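You operate a simulated robot arm through the tools that you are given. There is no shell and no other tool.

You run a simulated two-armed robot. Do the job below in one go: nothing can be reset, and whatever is moved stays where it is left.

## Task
Lock off the priming pump and set its belt pull to the job card's figure.
Fine: stop it, isolator off and lock on before the guard opens; shut the guard after. Set down upright: yellow lock.
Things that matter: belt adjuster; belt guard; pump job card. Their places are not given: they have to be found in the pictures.

Only the result counts: the job must be done as asked and must still hold three seconds after the hand-in. Knocking over, shifting, dropping, spilling or breaking anything else fails it.

## Robot
Two 7-joint arms with two-finger grippers on one trunk that stands fixed in place. Base frame: the origin is at the foot of the trunk, x ahead of it, y to its left, z up. Lengths are in mm, angles in rad, forces in N, time in s.
The left shoulder is at [70, 139, 1290], the right one opposite. With the tool pointing down near the work surface each hand reaches from about 440 to 740 mm from the base axis, measured 20 degrees to its own side. Payload 3.43 kg a hand.
The tool frame of a hand sits at the grasp point between the pads (the TCP): z along the fingers, y along the line on which they close. The tips reach 30 mm beyond it. The gripper opens to 104 mm; its body begins 57 mm behind the TCP.
Orientation is that of the tool frame in the base frame, as a unit quaternion [x, y, z, w]. With the fingers straight down and closing along the base's y, the tool's x points along the base's -x, its y along +y and its z along -z.

## Interface
- The arms move only by the tool nudge_tool. It takes "left_deltas", "right_deltas" or both (then of equal length, played together; a hand with none holds still); each is text: rows parted by semicolons, each of 7 numbers parted by spaces: the opening in per cent of the stroke, from 0 (shut) to 100 (fully open), then the shift along the base's x, y, z in m, then the turn, a rotation vector about the base's x, y, z in rad. In form: hand tx ty tz wx wy wz; .... A call has 1 to 20 rows; each row shifts and turns the commanded pose from where the row before left it. A row lasts 0.2 s, in which the tool goes at most 50 mm and 0.15 rad; a call with a longer step from one row to the next is refused whole, and so is a gripper value outside its range. A pose out of reach is approached as far as the arm can. The call stops where the force on the tool passes 40 N (or 10 N more than at its start, if that is more) or the arm is blocked; 0.2 s more then pass. Each finger travels about 45 mm/s and halts on what it meets, pressing with about 36 N; the grip force reading is that of the motor and also rises with nothing between the fingers. The clock runs only during rows and for 0.2 s after the last one: add rows that do not move to give the fingers time. The reply holds the time, the measured pose of the TCP, the force on the tool along the base axes, the opening and the grip force, in the units named above and with some noise, with the torque about the TCP (base axes, N m) and any sound that the robot's microphone picked up.
- Cameras (640 x 400 px; columns grow to the right, rows downward): "scene" is now at [127.5, 48, 1522.4]; the picture's right is [0.53, -0.85, 0.00], its down [-0.45, -0.28, -0.85] and it looks along [0.72, 0.45, -0.53] (base axes); focal length 334 px, centre (320, 200). "left" rides on the left gripper at [67, -18, -90] in its tool frame; the picture's right is [0.25, 0.97, 0.00], its down [-0.73, 0.19, -0.66] and it looks along [-0.64, 0.17, 0.75] (tool axes); focal length 218 px, centre (320, 200). "right" rides on the right gripper at [67, 18, -90] in its tool frame; the picture's right is [-0.25, 0.97, 0.00], its down [-0.73, -0.19, -0.66] and it looks along [-0.64, -0.17, 0.75] (tool axes); focal length 218 px, centre (320, 200).
- get_image(camera): a new picture of that camera. It takes no simulated time.
- move_column(by): slides the trunk up (or, below 0, down) by that many mm; the arms and the scene camera ride with it, the base frame stays. It gives what a move gives, with no picture.
- pan_tilt(pan, tilt): turns the head with the scene camera to pan (to the left, within 1.501 rad either way) and tilt (down, from -0.506 to 1.204), counted from straight ahead of the robot. It gives what a move gives.
- point_at(camera, pixels): for up to 12 pixels [column, row] of the newest picture of that camera ("zoom" is the newest enlarged one), the place [x, y, z] in the base frame of the surface seen there, good to about 3 mm. It takes no simulated time.
- enlarge(camera, box): a new picture of the part [left, top, right, bottom] of that camera's present view, enlarged. It takes no simulated time.
- job_done(): hands the job in; it is judged then, once.

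Leave the grippers open and the arms clear of the work at the hand-in unless told otherwise.

The tools are called after "Emit:" as a command line: name --argument value ..., lists and objects as JSON in quotes. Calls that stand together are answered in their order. nudge_tool: Moves the arms, as the interface text tells. Its arguments: {"type":"object","properties":{"left_deltas":{"type":"string"},"right_deltas":{"type":"string"}},"required":[]} The other tools are called the same way: move_column (by) moves the trunk up or down; pan_tilt (pan, tilt) turns the head that bears the scene camera; get_image (camera) takes a picture; point_at (camera, pixels) gives the place of the surface under pixels of a picture; enlarge (camera, box) takes an enlarged picture of a part of a camera's view; job_done () hands the job in.

At the start:

```text
time_s: 0.0
left_ee_pos: [338.8, 527.2, 1269.6]
left_ee_rot: [0.0, 1.0, 0.0, 0.0]
left_ft_force: [0.3, -0.4, -0.5]
left_ft_torque: [0.0, -0.02, -0.01]
left_gripper_width: 104.1
left_grasp_force: 0.0
right_ee_pos: [444.1, 21.2, 1299.5]
right_ee_rot: [0.0, 1.0, 0.0, 0.0]
right_ft_force: [0.1, 0.2, 0.1]
right_ft_torque: [-0.01, 0.01, 0.03]
right_gripper_width: 104.0
right_grasp_force: 0.1
trunk travel left (down, up): [-784.0, 156.0]
head pan, tilt (commanded): [0.56, 0.559]
```

scene: 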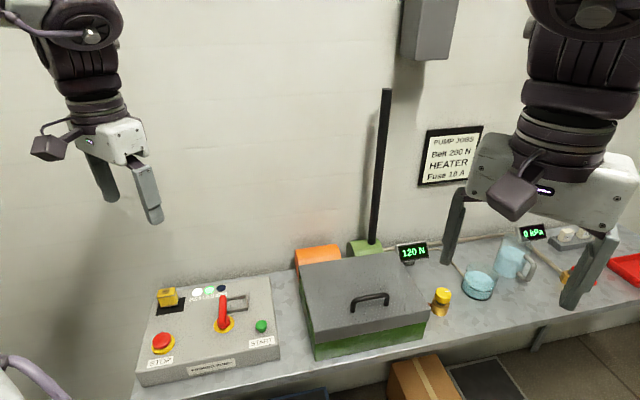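
right: 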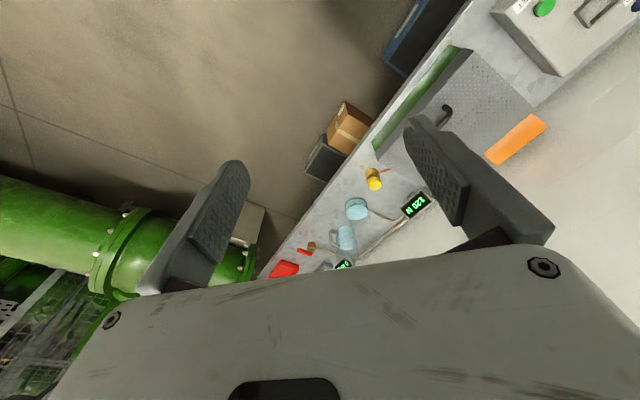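
left: 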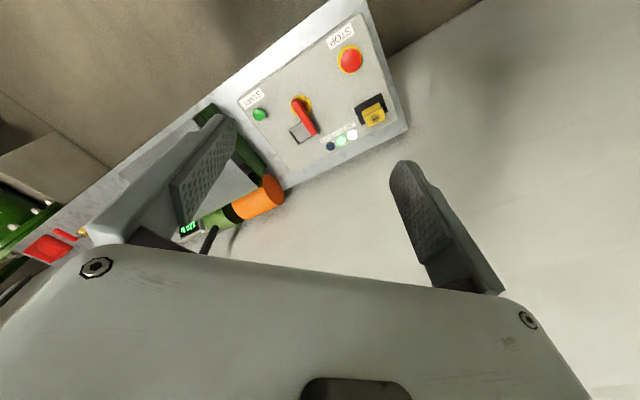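

I see a control box with STOP, START, a red isolator handle and a yellow lock at the left of the bench. To its right are a guard with a handle and a 120 N readout, and a job card on the wall. I'll enlarge these areas to read them.

Emit:
enlarge --camera "scene" --box '[400, 110, 500, 200]'

Emit:
enlarge --camera "scene" --box '[130, 270, 290, 390]'

Emit:
enlarge --camera "scene" --box '[280, 220, 480, 370]'

```text
4.44 times, centred on (450, 155) of scene
```

zoom: 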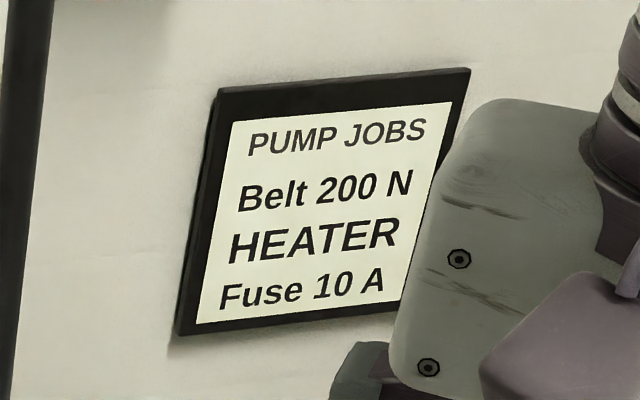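

```text
3.33 times, centred on (210, 330) of scene
```

zoom: 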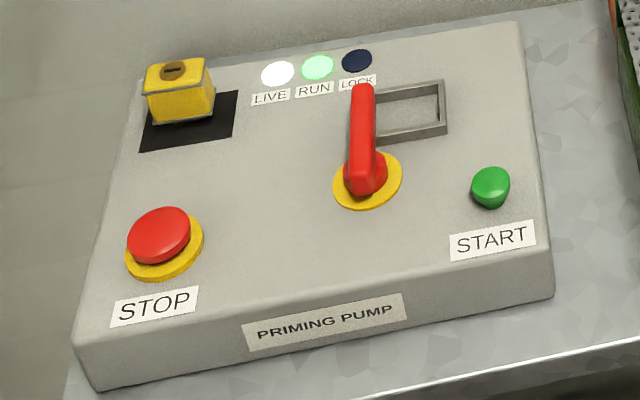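

```text
2.67 times, centred on (380, 295) of scene
```

zoom: 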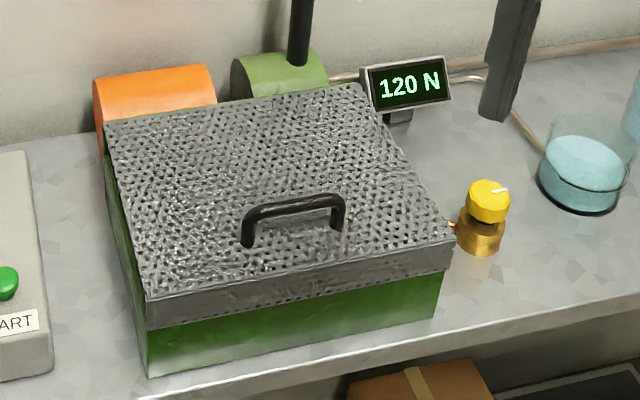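

The card reads "PUMP JOBS: Belt 200 N", and the readout says 120 N. Next I'll pan the head to see the rest of the bench and check nothing is hidden.

Emit:
pan_tilt --pan 0.2 --tilt 0.65

Emit:
get_image --camera "scene"

```text
time_s: 0.8
left_ee_pos: [341.2, 528.4, 1269.5]
left_ee_rot: [0.0, 1.0, 0.0, 0.001]
left_ft_force: [0.4, 0.2, 0.0]
left_ft_torque: [0.03, -0.01, -0.01]
left_gripper_width: 104.2
left_grasp_force: 0.0
right_ee_pos: [443.6, 21.5, 1299.8]
right_ee_rot: [0.0, 1.0, 0.0, 0.0]
right_ft_force: [0.5, 0.5, -0.3]
right_ft_torque: [0.02, 0.0, 0.01]
right_gripper_width: 104.1
right_grasp_force: 0.1
trunk travel left (down, up): [-784.0, 156.0]
head pan, tilt (commanded): [0.201, 0.649]
```

```text
taken
```

scene: 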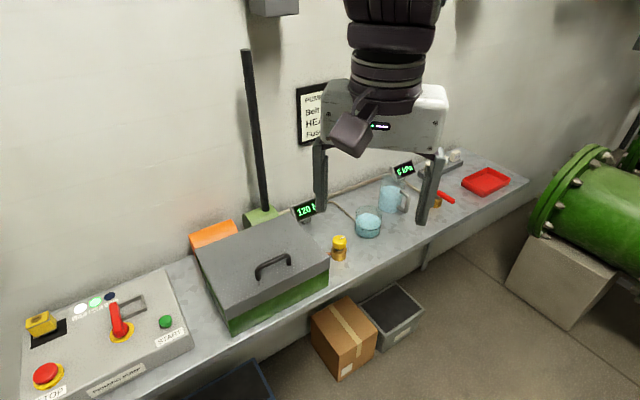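

The bench runs at an angle along the wall. I'll measure key points in this picture: panel, guard corners, guard handle, yellow knob, display and bench edges.

Emit:
point_at --camera "scene" --pixels '[[47, 372], [118, 325], [166, 321], [41, 322], [130, 303], [272, 266], [197, 253], [232, 325], [328, 272], [279, 221], [340, 242], [306, 210]]'

Emit:
point_at --camera "scene" --pixels '[[350, 290], [430, 200], [340, 175], [175, 275], [185, 350], [213, 235], [258, 217], [405, 170], [368, 225], [392, 198], [445, 197], [485, 182]]'

```text
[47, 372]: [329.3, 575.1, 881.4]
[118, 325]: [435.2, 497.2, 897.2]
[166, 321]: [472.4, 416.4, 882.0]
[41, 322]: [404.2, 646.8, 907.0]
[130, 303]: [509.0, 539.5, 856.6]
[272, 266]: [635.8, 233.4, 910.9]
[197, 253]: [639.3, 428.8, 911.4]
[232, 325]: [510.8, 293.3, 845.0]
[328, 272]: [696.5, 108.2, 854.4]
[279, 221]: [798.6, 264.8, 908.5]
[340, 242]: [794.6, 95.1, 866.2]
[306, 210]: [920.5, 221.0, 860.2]
```

```text
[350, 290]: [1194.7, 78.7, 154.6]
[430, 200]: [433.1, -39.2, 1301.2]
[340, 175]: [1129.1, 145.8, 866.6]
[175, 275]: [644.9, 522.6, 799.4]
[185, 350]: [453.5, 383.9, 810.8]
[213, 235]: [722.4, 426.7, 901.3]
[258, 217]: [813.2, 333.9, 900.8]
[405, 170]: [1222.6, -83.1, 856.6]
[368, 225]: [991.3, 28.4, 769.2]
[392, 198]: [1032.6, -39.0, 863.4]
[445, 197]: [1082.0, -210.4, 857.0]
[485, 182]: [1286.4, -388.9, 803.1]
```

The bench lies along about −45° in the base frame with its top near z 800. I'll pan left to look at the panel in detail.

Emit:
pan_tilt --pan 0.9 --tilt 0.75

Emit:
get_image --camera "scene"

```text
time_s: 1.9
left_ee_pos: [339.9, 527.8, 1268.9]
left_ee_rot: [0.0, 1.0, -0.001, -0.001]
left_ft_force: [0.0, -0.3, 0.5]
left_ft_torque: [0.0, -0.01, 0.0]
left_gripper_width: 104.1
left_grasp_force: 0.0
right_ee_pos: [443.5, 20.9, 1301.0]
right_ee_rot: [0.0, 1.0, 0.0, 0.0]
right_ft_force: [0.3, 0.2, -0.4]
right_ft_torque: [0.01, 0.0, 0.01]
right_gripper_width: 103.8
right_grasp_force: 0.1
trunk travel left (down, up): [-784.0, 156.0]
head pan, tilt (commanded): [0.901, 0.75]
```

```text
taken
```

scene: 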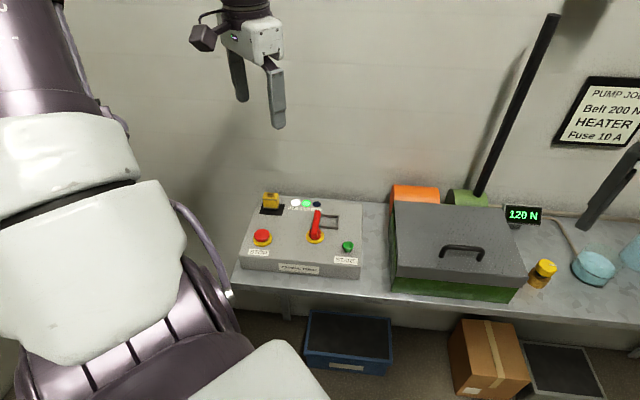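

Now I have a clear view of the panel around (302, 235), so I'll enlarge it and the guard.

Emit:
enlarge --camera "scene" --box '[230, 185, 374, 280]'

Emit:
point_at --camera "zoom" --pixels '[[140, 225], [385, 165], [370, 235], [410, 130], [470, 170], [520, 275], [180, 60], [180, 95], [90, 325], [575, 370], [130, 55], [480, 135]]'

Emit:
enlarge --camera "scene" --box '[380, 170, 580, 310]'

```text
4.21 times, centred on (302, 232) of scene
```

zoom: 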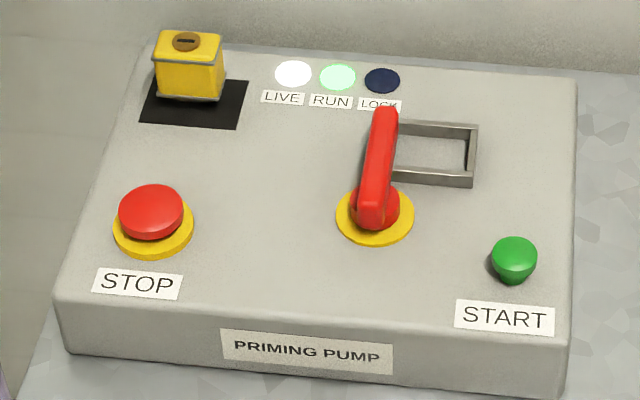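

```text
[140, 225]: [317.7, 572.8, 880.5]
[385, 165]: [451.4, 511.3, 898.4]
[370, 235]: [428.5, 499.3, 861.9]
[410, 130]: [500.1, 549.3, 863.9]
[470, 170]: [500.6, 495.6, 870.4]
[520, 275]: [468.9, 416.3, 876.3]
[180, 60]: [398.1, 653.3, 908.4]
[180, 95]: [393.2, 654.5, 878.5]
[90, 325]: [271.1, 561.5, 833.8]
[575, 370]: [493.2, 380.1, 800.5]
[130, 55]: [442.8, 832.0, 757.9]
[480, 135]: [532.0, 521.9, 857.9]
```

```text
2.86 times, centred on (480, 240) of scene
```

zoom: 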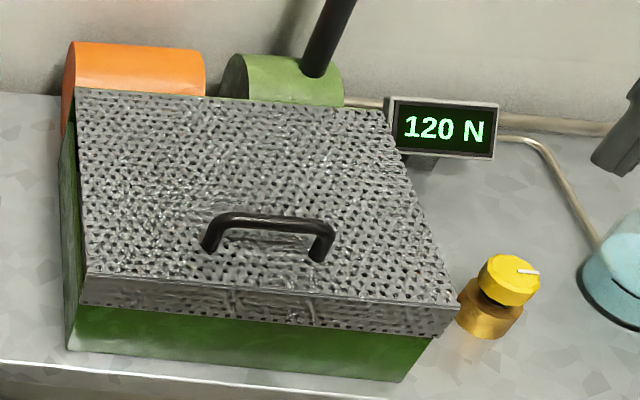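

The LIVE and RUN lamps are lit and the LOCK lamp is dark. The red handle points toward the wall, with a grey square frame to its right. I'll take closer zooms of the handle and frame, the lock, the yellow knob, and the right-hand part of the bench.

Emit:
enlarge --camera "scene" --box '[296, 200, 356, 255]'

Emit:
enlarge --camera "scene" --box '[500, 240, 580, 300]'

Emit:
enlarge --camera "scene" --box '[245, 185, 295, 250]'

```text
7.27 times, centred on (326, 228) of scene
```

zoom: 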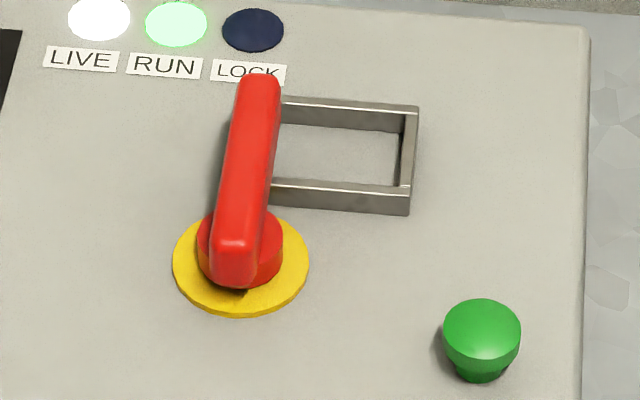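

```text
6.67 times, centred on (540, 270) of scene
```

zoom: 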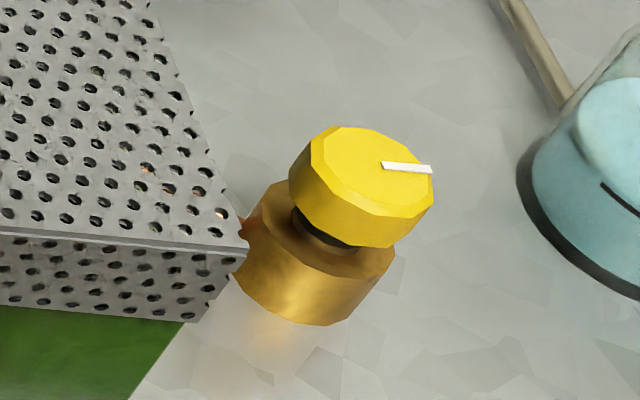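

```text
6.15 times, centred on (270, 218) of scene
```

zoom: 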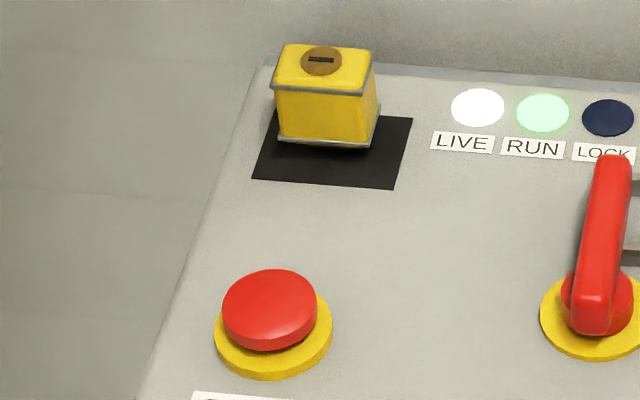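

I'll take the frame view again and measure the handle and frame corners.

Emit:
enlarge --camera "scene" --box '[296, 200, 356, 255]'

Emit:
point_at --camera "zoom" --pixels '[[258, 85], [233, 250], [250, 165], [236, 275], [284, 99], [412, 107], [408, 188], [275, 182], [340, 150], [395, 203], [480, 320], [190, 265]]'

Emit:
enlarge --camera "scene" --box '[245, 185, 295, 250]'

Emit:
point_at --camera "zoom" --pixels '[[284, 50], [368, 55], [362, 90], [278, 85], [322, 60], [320, 115], [283, 137], [365, 145], [270, 295], [262, 172], [390, 180], [410, 120]]'

```text
7.27 times, centred on (326, 228) of scene
```

zoom: 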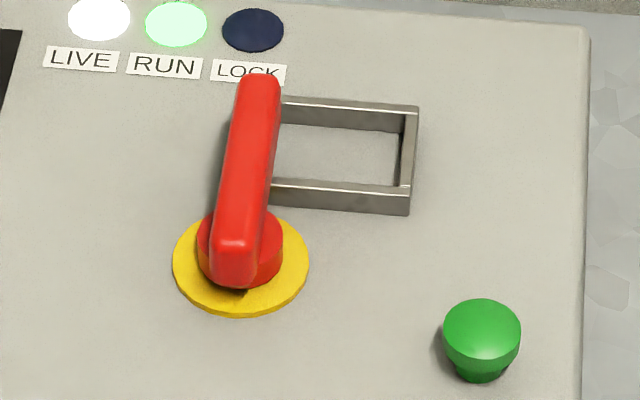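

```text
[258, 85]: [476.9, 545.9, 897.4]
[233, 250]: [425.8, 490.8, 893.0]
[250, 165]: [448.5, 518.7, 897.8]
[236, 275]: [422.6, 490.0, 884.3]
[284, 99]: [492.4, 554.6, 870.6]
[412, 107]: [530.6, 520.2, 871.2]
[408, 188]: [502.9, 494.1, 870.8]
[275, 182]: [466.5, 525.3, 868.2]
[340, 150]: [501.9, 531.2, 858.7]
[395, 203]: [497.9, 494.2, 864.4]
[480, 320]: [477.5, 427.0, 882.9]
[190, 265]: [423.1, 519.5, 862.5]
```

```text
6.15 times, centred on (270, 218) of scene
```

zoom: 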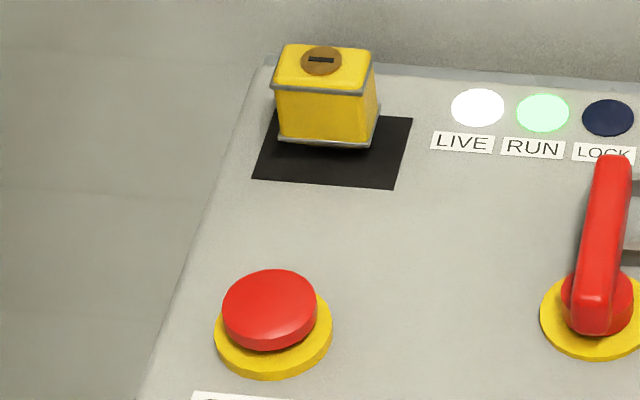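

```text
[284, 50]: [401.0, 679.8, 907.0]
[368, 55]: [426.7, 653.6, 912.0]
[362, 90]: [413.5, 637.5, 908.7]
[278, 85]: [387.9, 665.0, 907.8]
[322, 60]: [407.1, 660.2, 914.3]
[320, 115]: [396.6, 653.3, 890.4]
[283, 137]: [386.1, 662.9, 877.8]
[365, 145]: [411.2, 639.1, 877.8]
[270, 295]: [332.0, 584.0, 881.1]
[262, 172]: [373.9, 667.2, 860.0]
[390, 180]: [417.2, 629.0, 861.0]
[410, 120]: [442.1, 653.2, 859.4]
```

The panel top is near z 860 and the STOP top near z 882. The isolator pivot is at about (430, 500), with the handle lying along the wall normal. I'll bring the left hand down over the STOP area to z≈1030 and yaw it 45° so it lines up with the bench, then look with the wrist camera.

Emit:
nudge_tool --left_deltas "100 0 0.004 -0.03 0 0 0.0982; 100 0 0.004 -0.03 0 0 0.0982; 100 0 0.004 -0.03 0 0 0.0982; 100 0 0.004 -0.03 0 0 0.0982; 100 0 0.004 -0.03 0 0 0.0982; 100 0 0.004 -0.03 0 0 0.0982; 100 0 0.004 -0.03 0 0 0.0982; 100 0 0.004 -0.03 0 0 0.0982; 100 0 0 0 0 0 0"

Emit:
get_image --camera "left"

Emit:
get_image --camera "scene"

```text
time_s: 3.9
left_ee_pos: [339.9, 559.4, 1030.0]
left_ee_rot: [-0.384, 0.923, 0.0, 0.0]
left_ft_force: [0.7, -0.9, 0.5]
left_ft_torque: [-0.05, -0.01, -0.01]
left_gripper_width: 104.0
left_grasp_force: 0.0
right_ee_pos: [443.8, 20.5, 1301.1]
right_ee_rot: [0.0, 1.0, 0.0, 0.0]
right_ft_force: [-1.2, 0.6, 0.4]
right_ft_torque: [0.03, 0.03, -0.04]
right_gripper_width: 103.9
right_grasp_force: 0.1
trunk travel left (down, up): [-784.0, 156.0]
head pan, tilt (commanded): [0.901, 0.75]
```

```text
taken
```

left: 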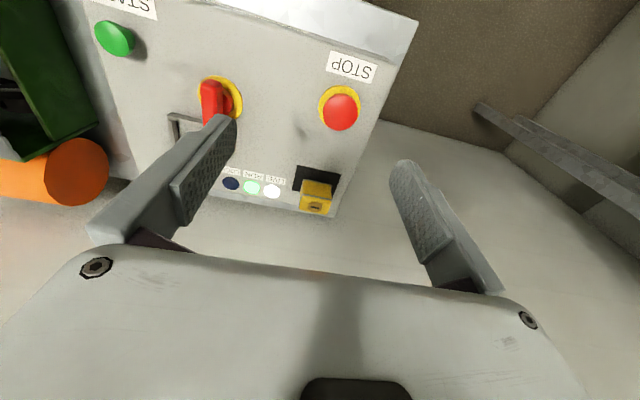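

```text
taken
```

scene: 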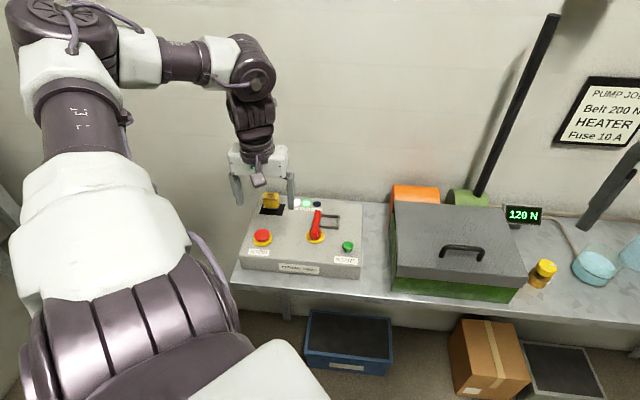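

The wrist view is upside down: STOP is at (341, 112) and the lock at (316, 198). I'll measure points from it and zoom on the lock.

Emit:
point_at --camera "left" --pixels '[[341, 112], [335, 96], [316, 207], [316, 190], [114, 38], [215, 100], [305, 212], [325, 213], [218, 90]]'

Emit:
enlarge --camera "left" --box '[270, 150, 370, 225]'

Emit:
enlarge --camera "left" --box '[160, 60, 260, 160]'

```text
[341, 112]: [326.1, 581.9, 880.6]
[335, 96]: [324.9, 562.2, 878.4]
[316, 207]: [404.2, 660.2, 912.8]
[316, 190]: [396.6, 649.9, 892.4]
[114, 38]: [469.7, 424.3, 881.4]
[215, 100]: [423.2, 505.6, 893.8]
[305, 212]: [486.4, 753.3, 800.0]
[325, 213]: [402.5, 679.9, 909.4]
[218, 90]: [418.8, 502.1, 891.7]
```

```text
5.33 times, centred on (320, 188) of left
```

zoom: 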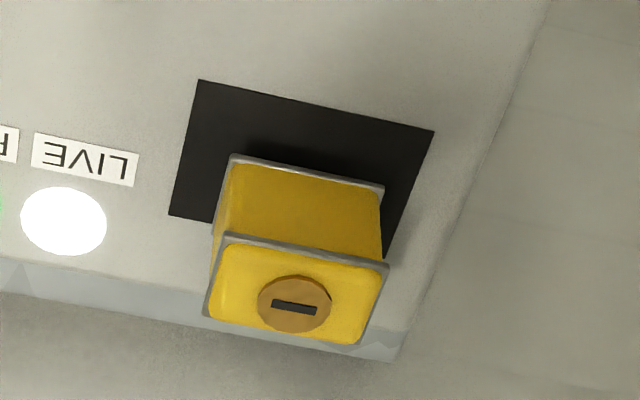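

```text
4.00 times, centred on (210, 110) of left
```

zoom: 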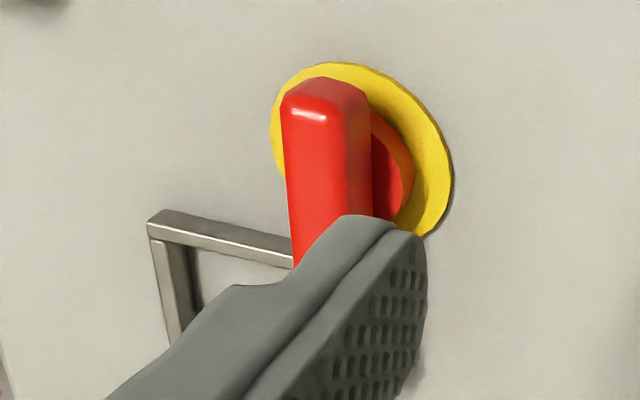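

STOP's centre is at about (326, 578, 881). I'll close the left fingers, move over STOP and come down to just above it.

Emit:
nudge_tool --left_deltas "0 -0.007 0.009 -0.03 0 0 0; 0 -0.006 0.009 -0.03 0 0 0; 0 0 0 -0.03 0 0 0; 0 0 0 0 0 0 0; 0 0 0 0 0 0 0; 0 0 0 0 0 0 0; 0 0 0 0 0 0 0; 0 0 0 0 0 0 0"

Emit:
get_image --camera "left"

Emit:
enlarge --camera "scene" --box '[220, 185, 364, 280]'

```text
time_s: 5.7
left_ee_pos: [326.5, 576.6, 938.8]
left_ee_rot: [-0.383, 0.924, 0.0, 0.001]
left_ft_force: [1.2, 0.1, -0.7]
left_ft_torque: [0.02, -0.01, 0.03]
left_gripper_width: 0.2
left_grasp_force: 35.1
right_ee_pos: [443.7, 20.7, 1300.5]
right_ee_rot: [0.0, 1.0, 0.001, 0.0]
right_ft_force: [0.5, -0.5, -0.1]
right_ft_torque: [0.03, 0.0, 0.0]
right_gripper_width: 104.0
right_grasp_force: 0.1
trunk travel left (down, up): [-784.0, 156.0]
head pan, tilt (commanded): [0.901, 0.75]
```

```text
taken
```

left: 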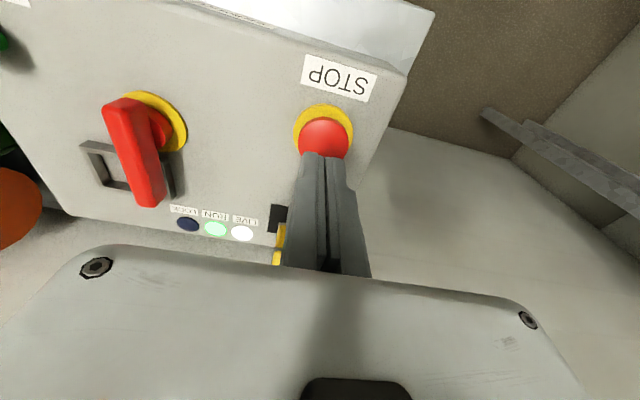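

```text
4.21 times, centred on (292, 232) of scene
```

zoom: 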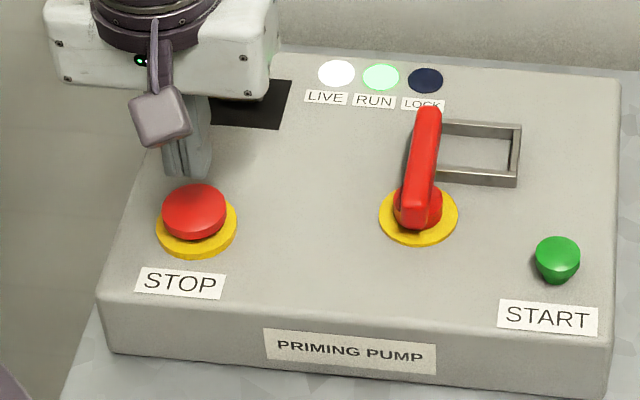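

The fingertips are over the STOP button, about 28 mm above it. I'll press straight down in small steps.

Emit:
nudge_tool --left_deltas "0 0 0 -0.01 0 0 0; 0 0 0 -0.01 0 0 0; 0 0 0 -0.004 0 0 0; 0 0 0 -0.003 0 0 0; 0 0 0 -0.003 0 0 0; 0 0 0 -0.002 0 0 0; 0 0 0 -0.002 0 0 0"

Emit:
enlarge --camera "scene" --box '[220, 185, 364, 280]'

```text
time_s: 7.3
left_ee_pos: [327.3, 576.6, 904.7]
left_ee_rot: [-0.384, 0.923, 0.0, 0.0]
left_ft_force: [-0.5, 0.2, 0.1]
left_ft_torque: [0.0, -0.04, 0.01]
left_gripper_width: 0.0
left_grasp_force: 34.6
right_ee_pos: [444.4, 20.6, 1299.9]
right_ee_rot: [0.0, 1.0, 0.0, 0.0]
right_ft_force: [0.6, 0.2, 0.1]
right_ft_torque: [-0.02, 0.0, 0.01]
right_gripper_width: 104.0
right_grasp_force: 0.1
trunk travel left (down, up): [-784.0, 156.0]
head pan, tilt (commanded): [0.901, 0.75]
```

```text
4.21 times, centred on (292, 232) of scene
```

zoom: 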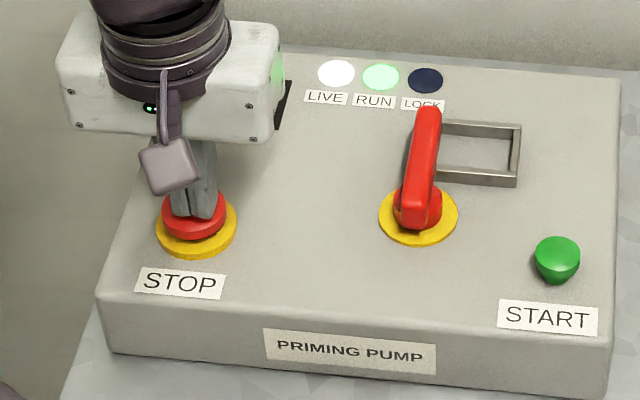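

The tips look to be on the button with no force yet, and RUN is still lit. I'll keep pressing in 2 mm steps.

Emit:
nudge_tool --left_deltas "0 0 0 -0.002 0 0 0; 0 0 0 -0.002 0 0 0; 0 0 0 -0.002 0 0 0"

Emit:
enlarge --camera "scene" --box '[220, 185, 364, 280]'

```text
time_s: 8.1
left_ee_pos: [326.6, 577.3, 898.2]
left_ee_rot: [-0.384, 0.923, 0.0, 0.0]
left_ft_force: [-0.3, 0.8, 2.3]
left_ft_torque: [0.01, 0.02, 0.0]
left_gripper_width: 6.0
left_grasp_force: 34.8
right_ee_pos: [444.8, 21.3, 1300.8]
right_ee_rot: [0.0, 1.0, 0.0, 0.0]
right_ft_force: [-0.2, -0.3, 0.2]
right_ft_torque: [-0.01, 0.02, 0.03]
right_gripper_width: 104.1
right_grasp_force: 0.1
trunk travel left (down, up): [-784.0, 156.0]
head pan, tilt (commanded): [0.901, 0.75]
heard: click
```

```text
4.21 times, centred on (292, 232) of scene
```

zoom: 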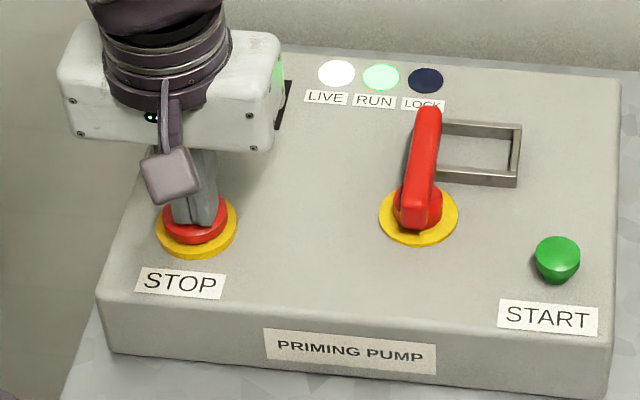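

A click was heard. I'll lift off and check whether the RUN lamp has gone out.

Emit:
nudge_tool --left_deltas "0 0 0 0.01 0 0 0; 0 0 0 0.03 0 0 0; 0 0 0 0.03 0 0 0"

Emit:
enlarge --camera "scene" --box '[220, 185, 364, 280]'

```text
time_s: 8.9
left_ee_pos: [327.1, 576.6, 965.5]
left_ee_rot: [-0.384, 0.923, -0.001, 0.0]
left_ft_force: [0.1, -0.7, 0.2]
left_ft_torque: [-0.02, -0.02, 0.0]
left_gripper_width: 0.1
left_grasp_force: 34.8
right_ee_pos: [442.7, 21.1, 1300.9]
right_ee_rot: [0.0, 1.0, 0.0, 0.0]
right_ft_force: [-1.1, 0.9, -0.4]
right_ft_torque: [-0.03, -0.03, 0.0]
right_gripper_width: 104.1
right_grasp_force: 0.0
trunk travel left (down, up): [-784.0, 156.0]
head pan, tilt (commanded): [0.901, 0.75]
```

```text
4.21 times, centred on (292, 232) of scene
```

zoom: 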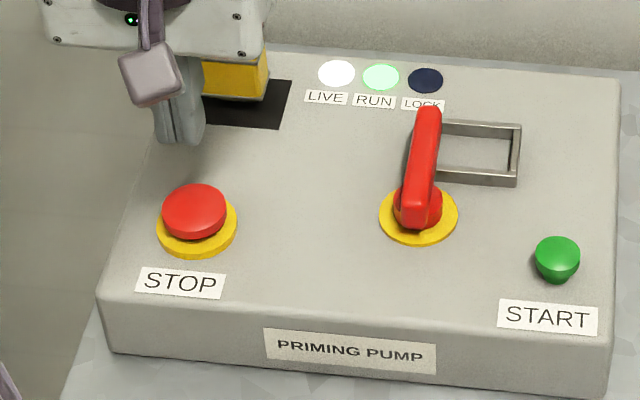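

The RUN lamp still looks lit, so I'll wait a second and check again.

Emit:
nudge_tool --left_deltas "0 0 0 0 0 0 0; 0 0 0 0 0 0 0; 0 0 0 0 0 0 0; 0 0 0 0 0 0 0; 0 0 0 0 0 0 0"

Emit:
enlarge --camera "scene" --box '[280, 185, 354, 240]'

Emit:
get_image --camera "scene"

```text
time_s: 10.1
left_ee_pos: [327.0, 576.7, 966.3]
left_ee_rot: [-0.383, 0.924, 0.001, 0.0]
left_ft_force: [0.5, -0.6, 0.0]
left_ft_torque: [0.0, 0.0, 0.0]
left_gripper_width: 0.0
left_grasp_force: 34.3
right_ee_pos: [443.5, 21.0, 1300.3]
right_ee_rot: [0.0, 1.0, 0.0, -0.001]
right_ft_force: [-0.4, 0.2, 0.0]
right_ft_torque: [0.02, -0.02, 0.0]
right_gripper_width: 104.1
right_grasp_force: 0.0
trunk travel left (down, up): [-784.0, 156.0]
head pan, tilt (commanded): [0.901, 0.75]
```

```text
7.27 times, centred on (317, 212) of scene
```

zoom: 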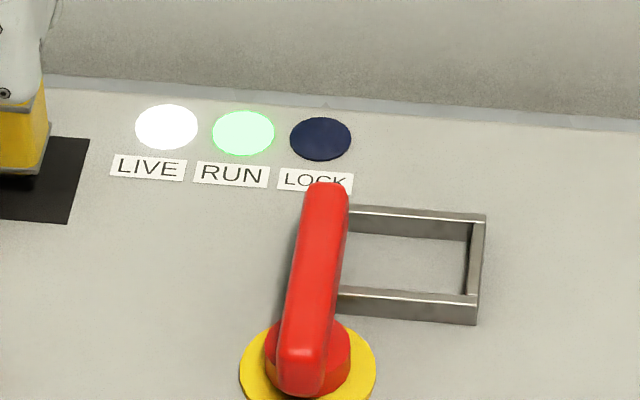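

```text
taken
```

scene: 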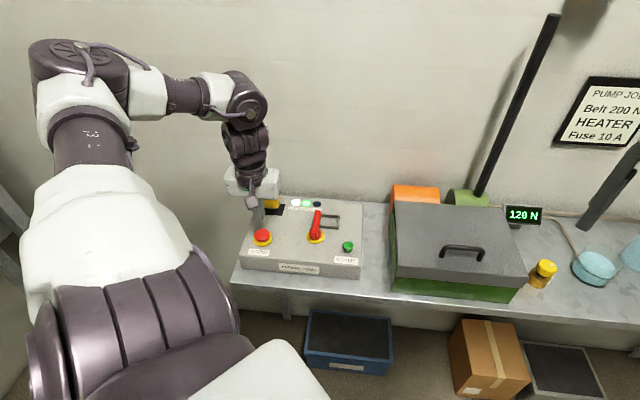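

RUN is still lit, so the press was too shallow. I'll press again, deeper, and watch the force.

Emit:
nudge_tool --left_deltas "0 0 0 -0.03 0 0 0; 0 0 0 -0.03 0 0 0; 0 0 0 -0.006 0 0 0; 0 0 0 -0.002 0 0 0; 0 0 0 -0.002 0 0 0; 0 0 0 -0.002 0 0 0"

Emit:
enlarge --camera "scene" --box '[220, 185, 364, 280]'

```text
time_s: 11.5
left_ee_pos: [327.2, 576.6, 896.6]
left_ee_rot: [-0.383, 0.924, 0.0, 0.0]
left_ft_force: [0.1, 0.4, 3.6]
left_ft_torque: [0.02, 0.03, 0.01]
left_gripper_width: 5.9
left_grasp_force: 34.8
right_ee_pos: [443.3, 20.1, 1300.4]
right_ee_rot: [0.0, 1.0, 0.001, 0.0]
right_ft_force: [-0.5, 0.3, 0.0]
right_ft_torque: [0.03, 0.0, 0.01]
right_gripper_width: 104.2
right_grasp_force: 0.1
trunk travel left (down, up): [-784.0, 156.0]
head pan, tilt (commanded): [0.901, 0.75]
heard: click
```

```text
4.21 times, centred on (292, 232) of scene
```

zoom: 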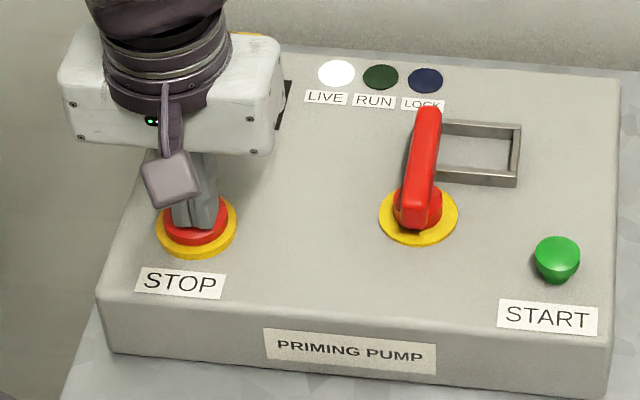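

RUN is now dark, so the pump is stopped. I'll lift off, open the fingers to about 60 %, and move over the isolator handle at about (464, 533), staying well above it.

Emit:
nudge_tool --left_deltas "0 0 0 0.01 0 0 0; 0 0 0 0.04 0 0 0; 0 0 0 0.03 0 0 0; 60 0.034 -0.011 0 0 0 0; 60 0.034 -0.011 0 0 0 0; 60 0.034 -0.011 0 0 0 0; 60 0.035 -0.011 0 0 0 0; 60 0 0 0 0 0 0; 60 0 0 0 0 0 0"

Emit:
get_image --camera "left"

Emit:
enlarge --camera "scene" --box '[220, 150, 384, 280]'

```text
time_s: 13.5
left_ee_pos: [466.1, 531.7, 975.2]
left_ee_rot: [-0.384, 0.923, 0.0, 0.0]
left_ft_force: [0.4, 0.2, -0.2]
left_ft_torque: [0.04, -0.03, 0.04]
left_gripper_width: 62.4
left_grasp_force: 0.0
right_ee_pos: [442.9, 20.3, 1300.0]
right_ee_rot: [0.0, 1.0, 0.001, 0.0]
right_ft_force: [0.3, -0.1, -0.5]
right_ft_torque: [-0.03, -0.02, -0.01]
right_gripper_width: 104.4
right_grasp_force: 0.0
trunk travel left (down, up): [-784.0, 156.0]
head pan, tilt (commanded): [0.901, 0.75]
```

```text
taken
```

left: 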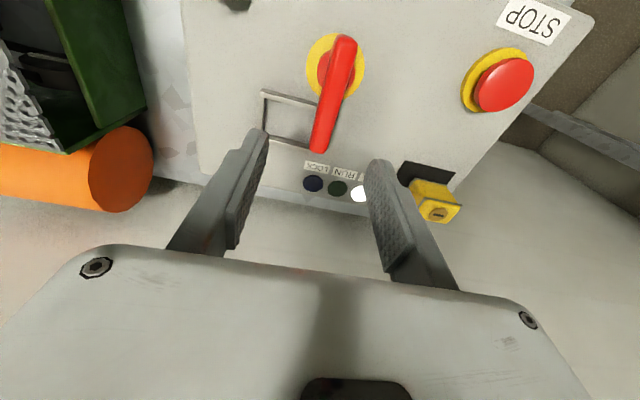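

```text
3.08 times, centred on (302, 215) of scene
```

zoom: 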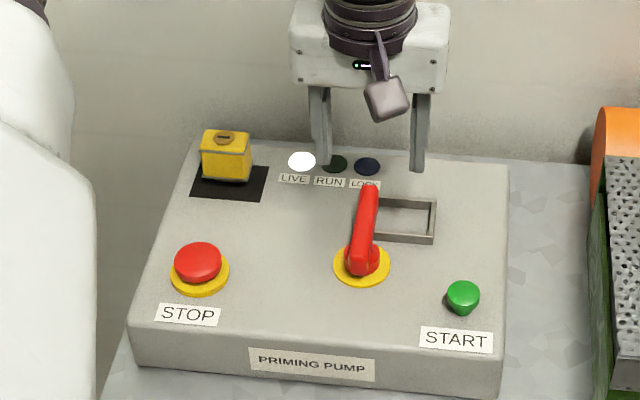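

I can see the handle clearly from (345, 40) to (320, 148) in the wrist picture. I'll measure it and the frame.

Emit:
point_at --camera "left" --pixels '[[347, 43], [340, 80], [330, 115], [321, 145], [311, 148], [265, 92], [264, 140], [315, 103], [308, 145], [365, 65], [310, 65], [439, 214]]'

Emit:
enlarge --camera "left" --box '[250, 20, 380, 200]'

```text
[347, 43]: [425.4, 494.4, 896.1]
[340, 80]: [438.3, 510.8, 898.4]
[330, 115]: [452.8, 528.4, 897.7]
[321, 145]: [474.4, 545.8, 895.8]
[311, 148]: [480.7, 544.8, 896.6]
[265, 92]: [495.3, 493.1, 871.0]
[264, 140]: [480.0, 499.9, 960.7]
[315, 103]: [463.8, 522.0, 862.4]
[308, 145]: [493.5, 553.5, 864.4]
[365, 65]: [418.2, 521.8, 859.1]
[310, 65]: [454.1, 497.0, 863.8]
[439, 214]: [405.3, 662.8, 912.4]
```

```text
2.22 times, centred on (315, 110) of left
```

zoom: 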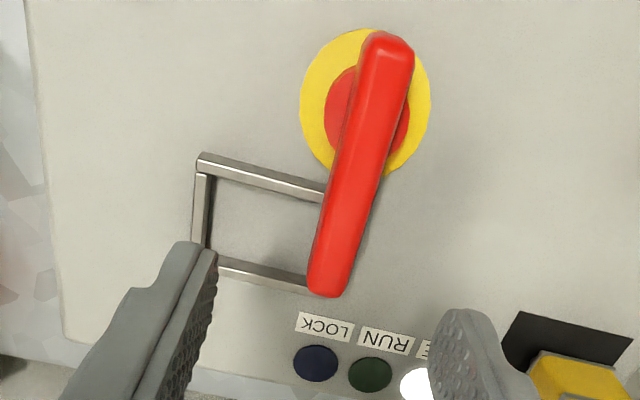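

The pivot is at about (436.5, 509) and the handle top at z≈897. I'll shift 3 mm to centre on the handle and descend to TCP z≈908, which puts the tips about 7 mm above the frame top. Then I'll close on the handle.

Emit:
nudge_tool --left_deltas "60 -0.0025 0.0025 -0.03 0 0 0; 60 0 0 -0.03 0 0 0; 60 0 0 -0.006 0 0 0; 0 0 0 0 0 0 0; 0 0 0 0 0 0 0; 0 0 0 0 0 0 0; 0 0 0 0 0 0 0"

Emit:
enlarge --camera "scene" --box '[220, 150, 384, 280]'

```text
time_s: 15.1
left_ee_pos: [461.1, 532.3, 914.4]
left_ee_rot: [-0.382, 0.924, -0.001, 0.001]
left_ft_force: [5.0, -6.0, -4.7]
left_ft_torque: [0.0, -0.4, 0.28]
left_gripper_width: 15.4
left_grasp_force: 37.8
left hand out of reach, approached as far as the arm can: row 3
right_ee_pos: [446.0, 20.4, 1300.8]
right_ee_rot: [0.001, 1.0, 0.0, -0.001]
right_ft_force: [-0.2, 0.1, -0.5]
right_ft_torque: [0.0, 0.0, 0.0]
right_gripper_width: 103.9
right_grasp_force: 0.1
trunk travel left (down, up): [-784.0, 156.0]
head pan, tilt (commanded): [0.901, 0.75]
```

```text
3.08 times, centred on (302, 215) of scene
```

zoom: 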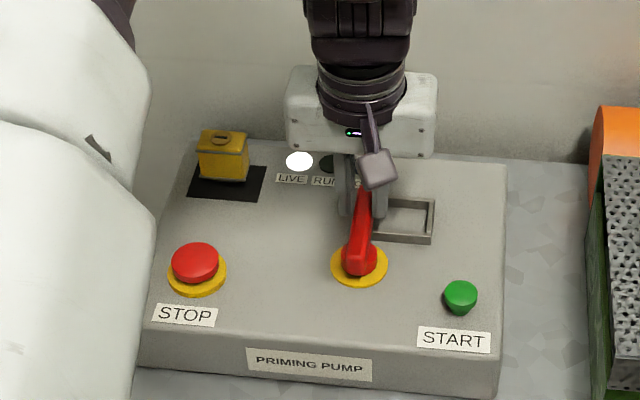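

The arm reached its limit just above the wanted height, so I should lower the trunk for better reach. I'll release the handle, raise the left hand 200 mm, then lower the column.

Emit:
nudge_tool --left_deltas "60 0 0 0 0 0 0; 60 0 0 0 0 0 0; 60 0 0 0 0 0 0; 60 0 0 0.04 0 0 0; 60 0 0 0.045 0 0 0; 60 0 0 0.045 0 0 0; 60 0 0 0.045 0 0 0; 60 0 0 0.045 0 0 0; 60 0 0 0 0 0 0"

Emit:
get_image --camera "scene"

```text
time_s: 17.1
left_ee_pos: [456.4, 536.3, 1136.4]
left_ee_rot: [-0.383, 0.924, -0.001, -0.001]
left_ft_force: [-0.1, 0.8, -0.1]
left_ft_torque: [-0.01, 0.02, 0.03]
left_gripper_width: 62.2
left_grasp_force: 0.0
right_ee_pos: [444.4, 20.8, 1300.9]
right_ee_rot: [0.0, 1.0, 0.0, 0.0]
right_ft_force: [-0.2, 1.2, 0.2]
right_ft_torque: [0.01, 0.0, -0.02]
right_gripper_width: 104.1
right_grasp_force: 0.1
trunk travel left (down, up): [-784.0, 156.0]
head pan, tilt (commanded): [0.901, 0.75]
```

```text
taken
```

scene: 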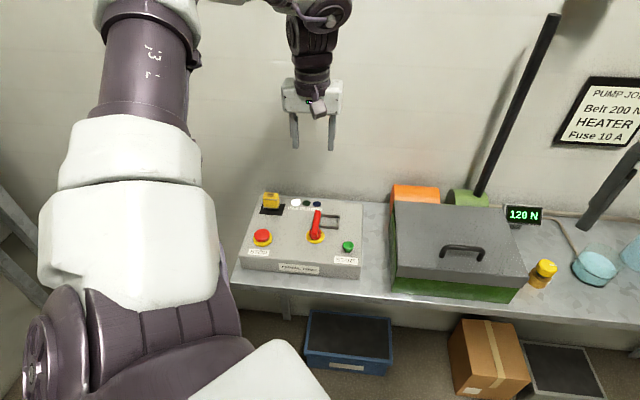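

The handle still points to ON and nothing has moved. I'll lower the column by 220 mm; both hands stay well above the bench.

Emit:
move_column --by -220

Emit:
get_image --camera "scene"

Emit:
get_image --camera "left"

```text
time_s: 19.4
left_ee_pos: [457.5, 535.2, 916.0]
left_ee_rot: [-0.384, 0.924, -0.001, 0.0]
left_ft_force: [0.2, -0.2, -0.5]
left_ft_torque: [0.03, -0.01, -0.05]
left_gripper_width: 62.4
left_grasp_force: 0.0
right_ee_pos: [443.1, 20.8, 1080.2]
right_ee_rot: [-0.001, 1.0, 0.0, 0.0]
right_ft_force: [-0.6, 0.0, 0.6]
right_ft_torque: [0.01, -0.05, 0.0]
right_gripper_width: 104.3
right_grasp_force: 0.0
trunk travel left (down, up): [-564.0, 376.0]
head pan, tilt (commanded): [0.901, 0.75]
```

```text
taken
```

scene: 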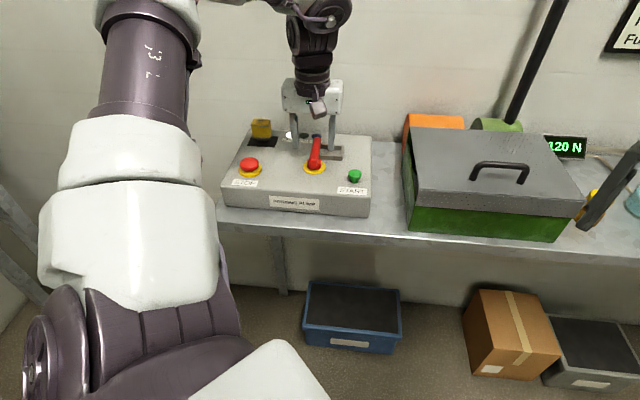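

```text
taken
```

left: 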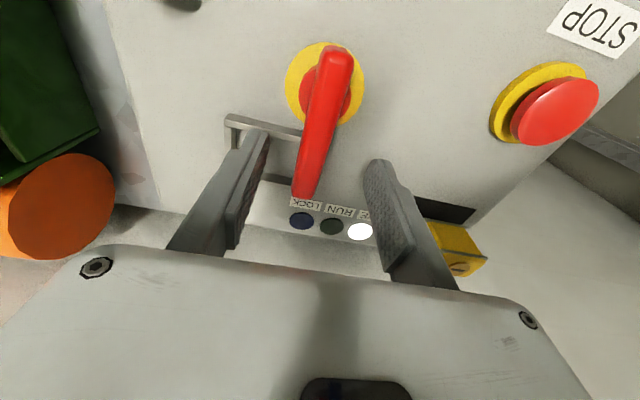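

The left hand straddles the handle, at TCP (457, 535, 916). I'll shift 4 mm right, go down 8 mm and close on the handle.

Emit:
nudge_tool --left_deltas "60 0.0035 -0.0035 -0.004 0 0 0; 60 0 0 -0.004 0 0 0; 0 0 0 0 0 0 0; 0 0 0 0 0 0 0; 0 0 0 0 0 0 0; 0 0 0 0 0 0 0"

Emit:
get_image --camera "left"

```text
time_s: 20.8
left_ee_pos: [460.0, 533.0, 909.0]
left_ee_rot: [-0.384, 0.924, 0.0, 0.0]
left_ft_force: [0.4, -1.9, -1.7]
left_ft_torque: [-0.01, -0.16, 0.01]
left_gripper_width: 15.7
left_grasp_force: 37.8
right_ee_pos: [443.9, 20.8, 1079.9]
right_ee_rot: [-0.001, 1.0, 0.0, 0.0]
right_ft_force: [1.0, 0.6, 0.8]
right_ft_torque: [0.01, 0.0, 0.0]
right_gripper_width: 104.1
right_grasp_force: 0.0
trunk travel left (down, up): [-564.0, 376.0]
head pan, tilt (commanded): [0.901, 0.75]
```

```text
taken
```

left: 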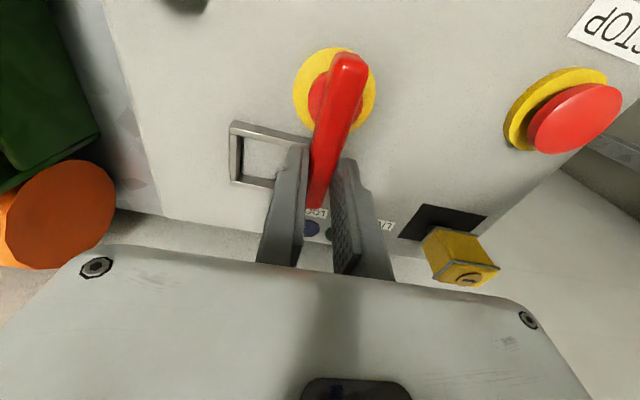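

The handle is gripped (15.7 mm wide) at 34 mm from the pivot. I'll turn it clockwise on an arc, starting with 0.39 rad to see whether it yields.

Emit:
nudge_tool --left_deltas "0 0.00291 -0.00325 0 0 0 -0.13; 0 0.00247 -0.0036 0 0 0 -0.13; 0 0.00198 -0.00389 0 0 0 -0.13"

Emit:
get_image --camera "left"

Emit:
enlarge --camera "scene" --box '[220, 110, 384, 220]'

```text
time_s: 21.6
left_ee_pos: [468.0, 520.9, 907.7]
left_ee_rot: [-0.196, 0.981, 0.0, -0.001]
left_ft_force: [-1.3, -6.9, -11.2]
left_ft_torque: [0.33, -0.31, 0.25]
left_gripper_width: 15.2
left_grasp_force: 44.8
right_ee_pos: [443.7, 20.2, 1079.4]
right_ee_rot: [0.0, 1.0, 0.001, 0.0]
right_ft_force: [0.4, 1.0, 0.7]
right_ft_torque: [0.01, -0.03, -0.02]
right_gripper_width: 104.2
right_grasp_force: 0.0
trunk travel left (down, up): [-564.0, 376.0]
head pan, tilt (commanded): [0.901, 0.75]
```

```text
taken
```

left: 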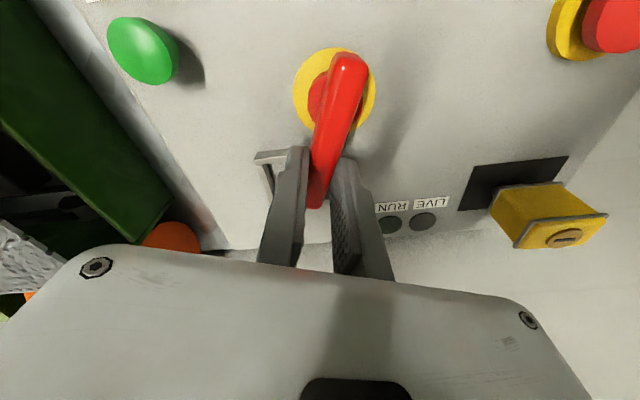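

```text
3.64 times, centred on (302, 165) of scene
```

zoom: 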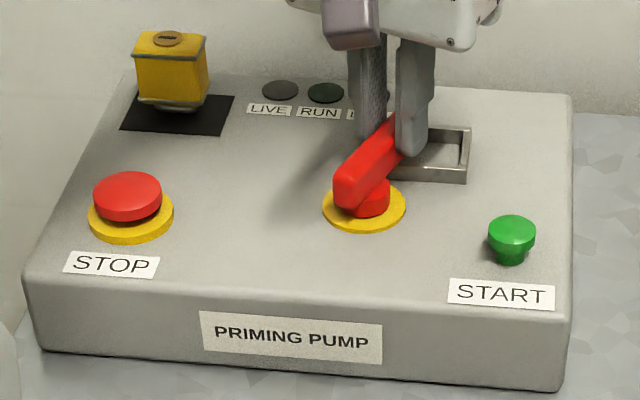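

The handle is turning and the LIVE lamp has gone dark. I'll continue the arc with the next rows.

Emit:
nudge_tool --left_deltas "0 0.00146 -0.00411 -0.001 0 0 -0.13; 0 0.00091 -0.00427 0 0 0 -0.13; 0 0.00036 -0.00435 0 0 0 -0.13; 0 -0.00022 -0.00436 0 0 0 -0.13; 0 -0.00077 -0.0043 0 0 0 -0.13"

Emit:
enlarge --camera "scene" --box '[220, 110, 384, 220]'

```text
time_s: 22.8
left_ee_pos: [470.1, 501.7, 907.8]
left_ee_rot: [0.127, 0.992, 0.002, 0.001]
left_ft_force: [1.5, 5.9, 10.5]
left_ft_torque: [0.35, 1.11, -0.2]
left_gripper_width: 15.6
left_grasp_force: 45.0
right_ee_pos: [443.3, 20.3, 1080.6]
right_ee_rot: [-0.001, 1.0, 0.001, 0.0]
right_ft_force: [0.2, 0.0, 0.4]
right_ft_torque: [0.0, 0.0, -0.01]
right_gripper_width: 104.1
right_grasp_force: 0.1
trunk travel left (down, up): [-564.0, 376.0]
head pan, tilt (commanded): [0.901, 0.75]
```

```text
3.64 times, centred on (302, 165) of scene
```

zoom: 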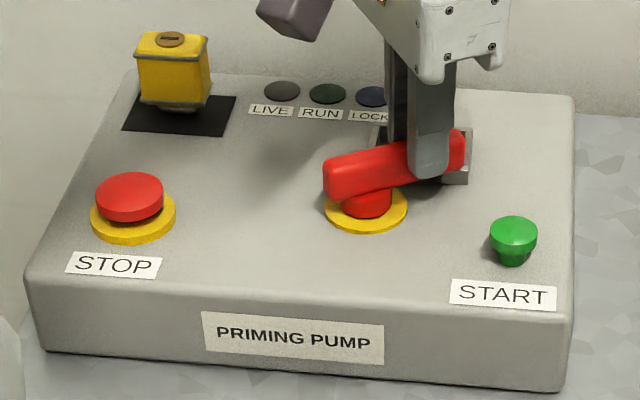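

It's nearly there at about −15°. I'll continue the arc to −45°, watching the force.

Emit:
nudge_tool --left_deltas "0 -0.00133 -0.00415 0.0005 0 0 -0.13; 0 -0.00186 -0.00396 0 0 0 -0.13; 0 -0.00235 -0.00367 0 0 0 -0.13; 0 -0.00281 -0.00334 0 0 0 -0.13"

Emit:
enlarge --camera "scene" --box '[220, 110, 384, 220]'

Emit:
get_image --camera "left"

```text
time_s: 23.8
left_ee_pos: [461.2, 486.4, 907.8]
left_ee_rot: [0.377, 0.926, 0.0, 0.001]
left_ft_force: [2.6, 14.8, 16.8]
left_ft_torque: [0.02, -0.2, -0.38]
left_gripper_width: 15.7
left_grasp_force: 44.7
right_ee_pos: [442.5, 22.8, 1080.4]
right_ee_rot: [0.0, 1.0, 0.001, 0.0]
right_ft_force: [0.0, 0.1, 0.0]
right_ft_torque: [-0.03, -0.01, -0.01]
right_gripper_width: 103.9
right_grasp_force: 0.1
trunk travel left (down, up): [-564.0, 376.0]
head pan, tilt (commanded): [0.901, 0.75]
```

```text
3.64 times, centred on (302, 165) of scene
```

zoom: 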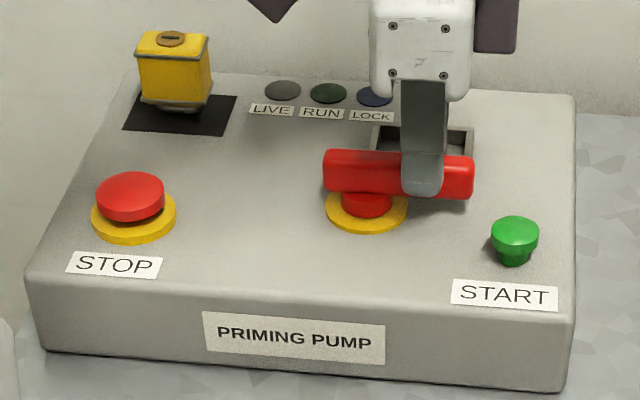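

```text
taken
```

left: 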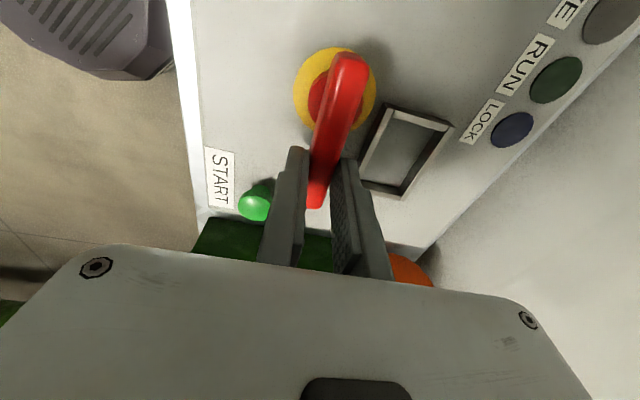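

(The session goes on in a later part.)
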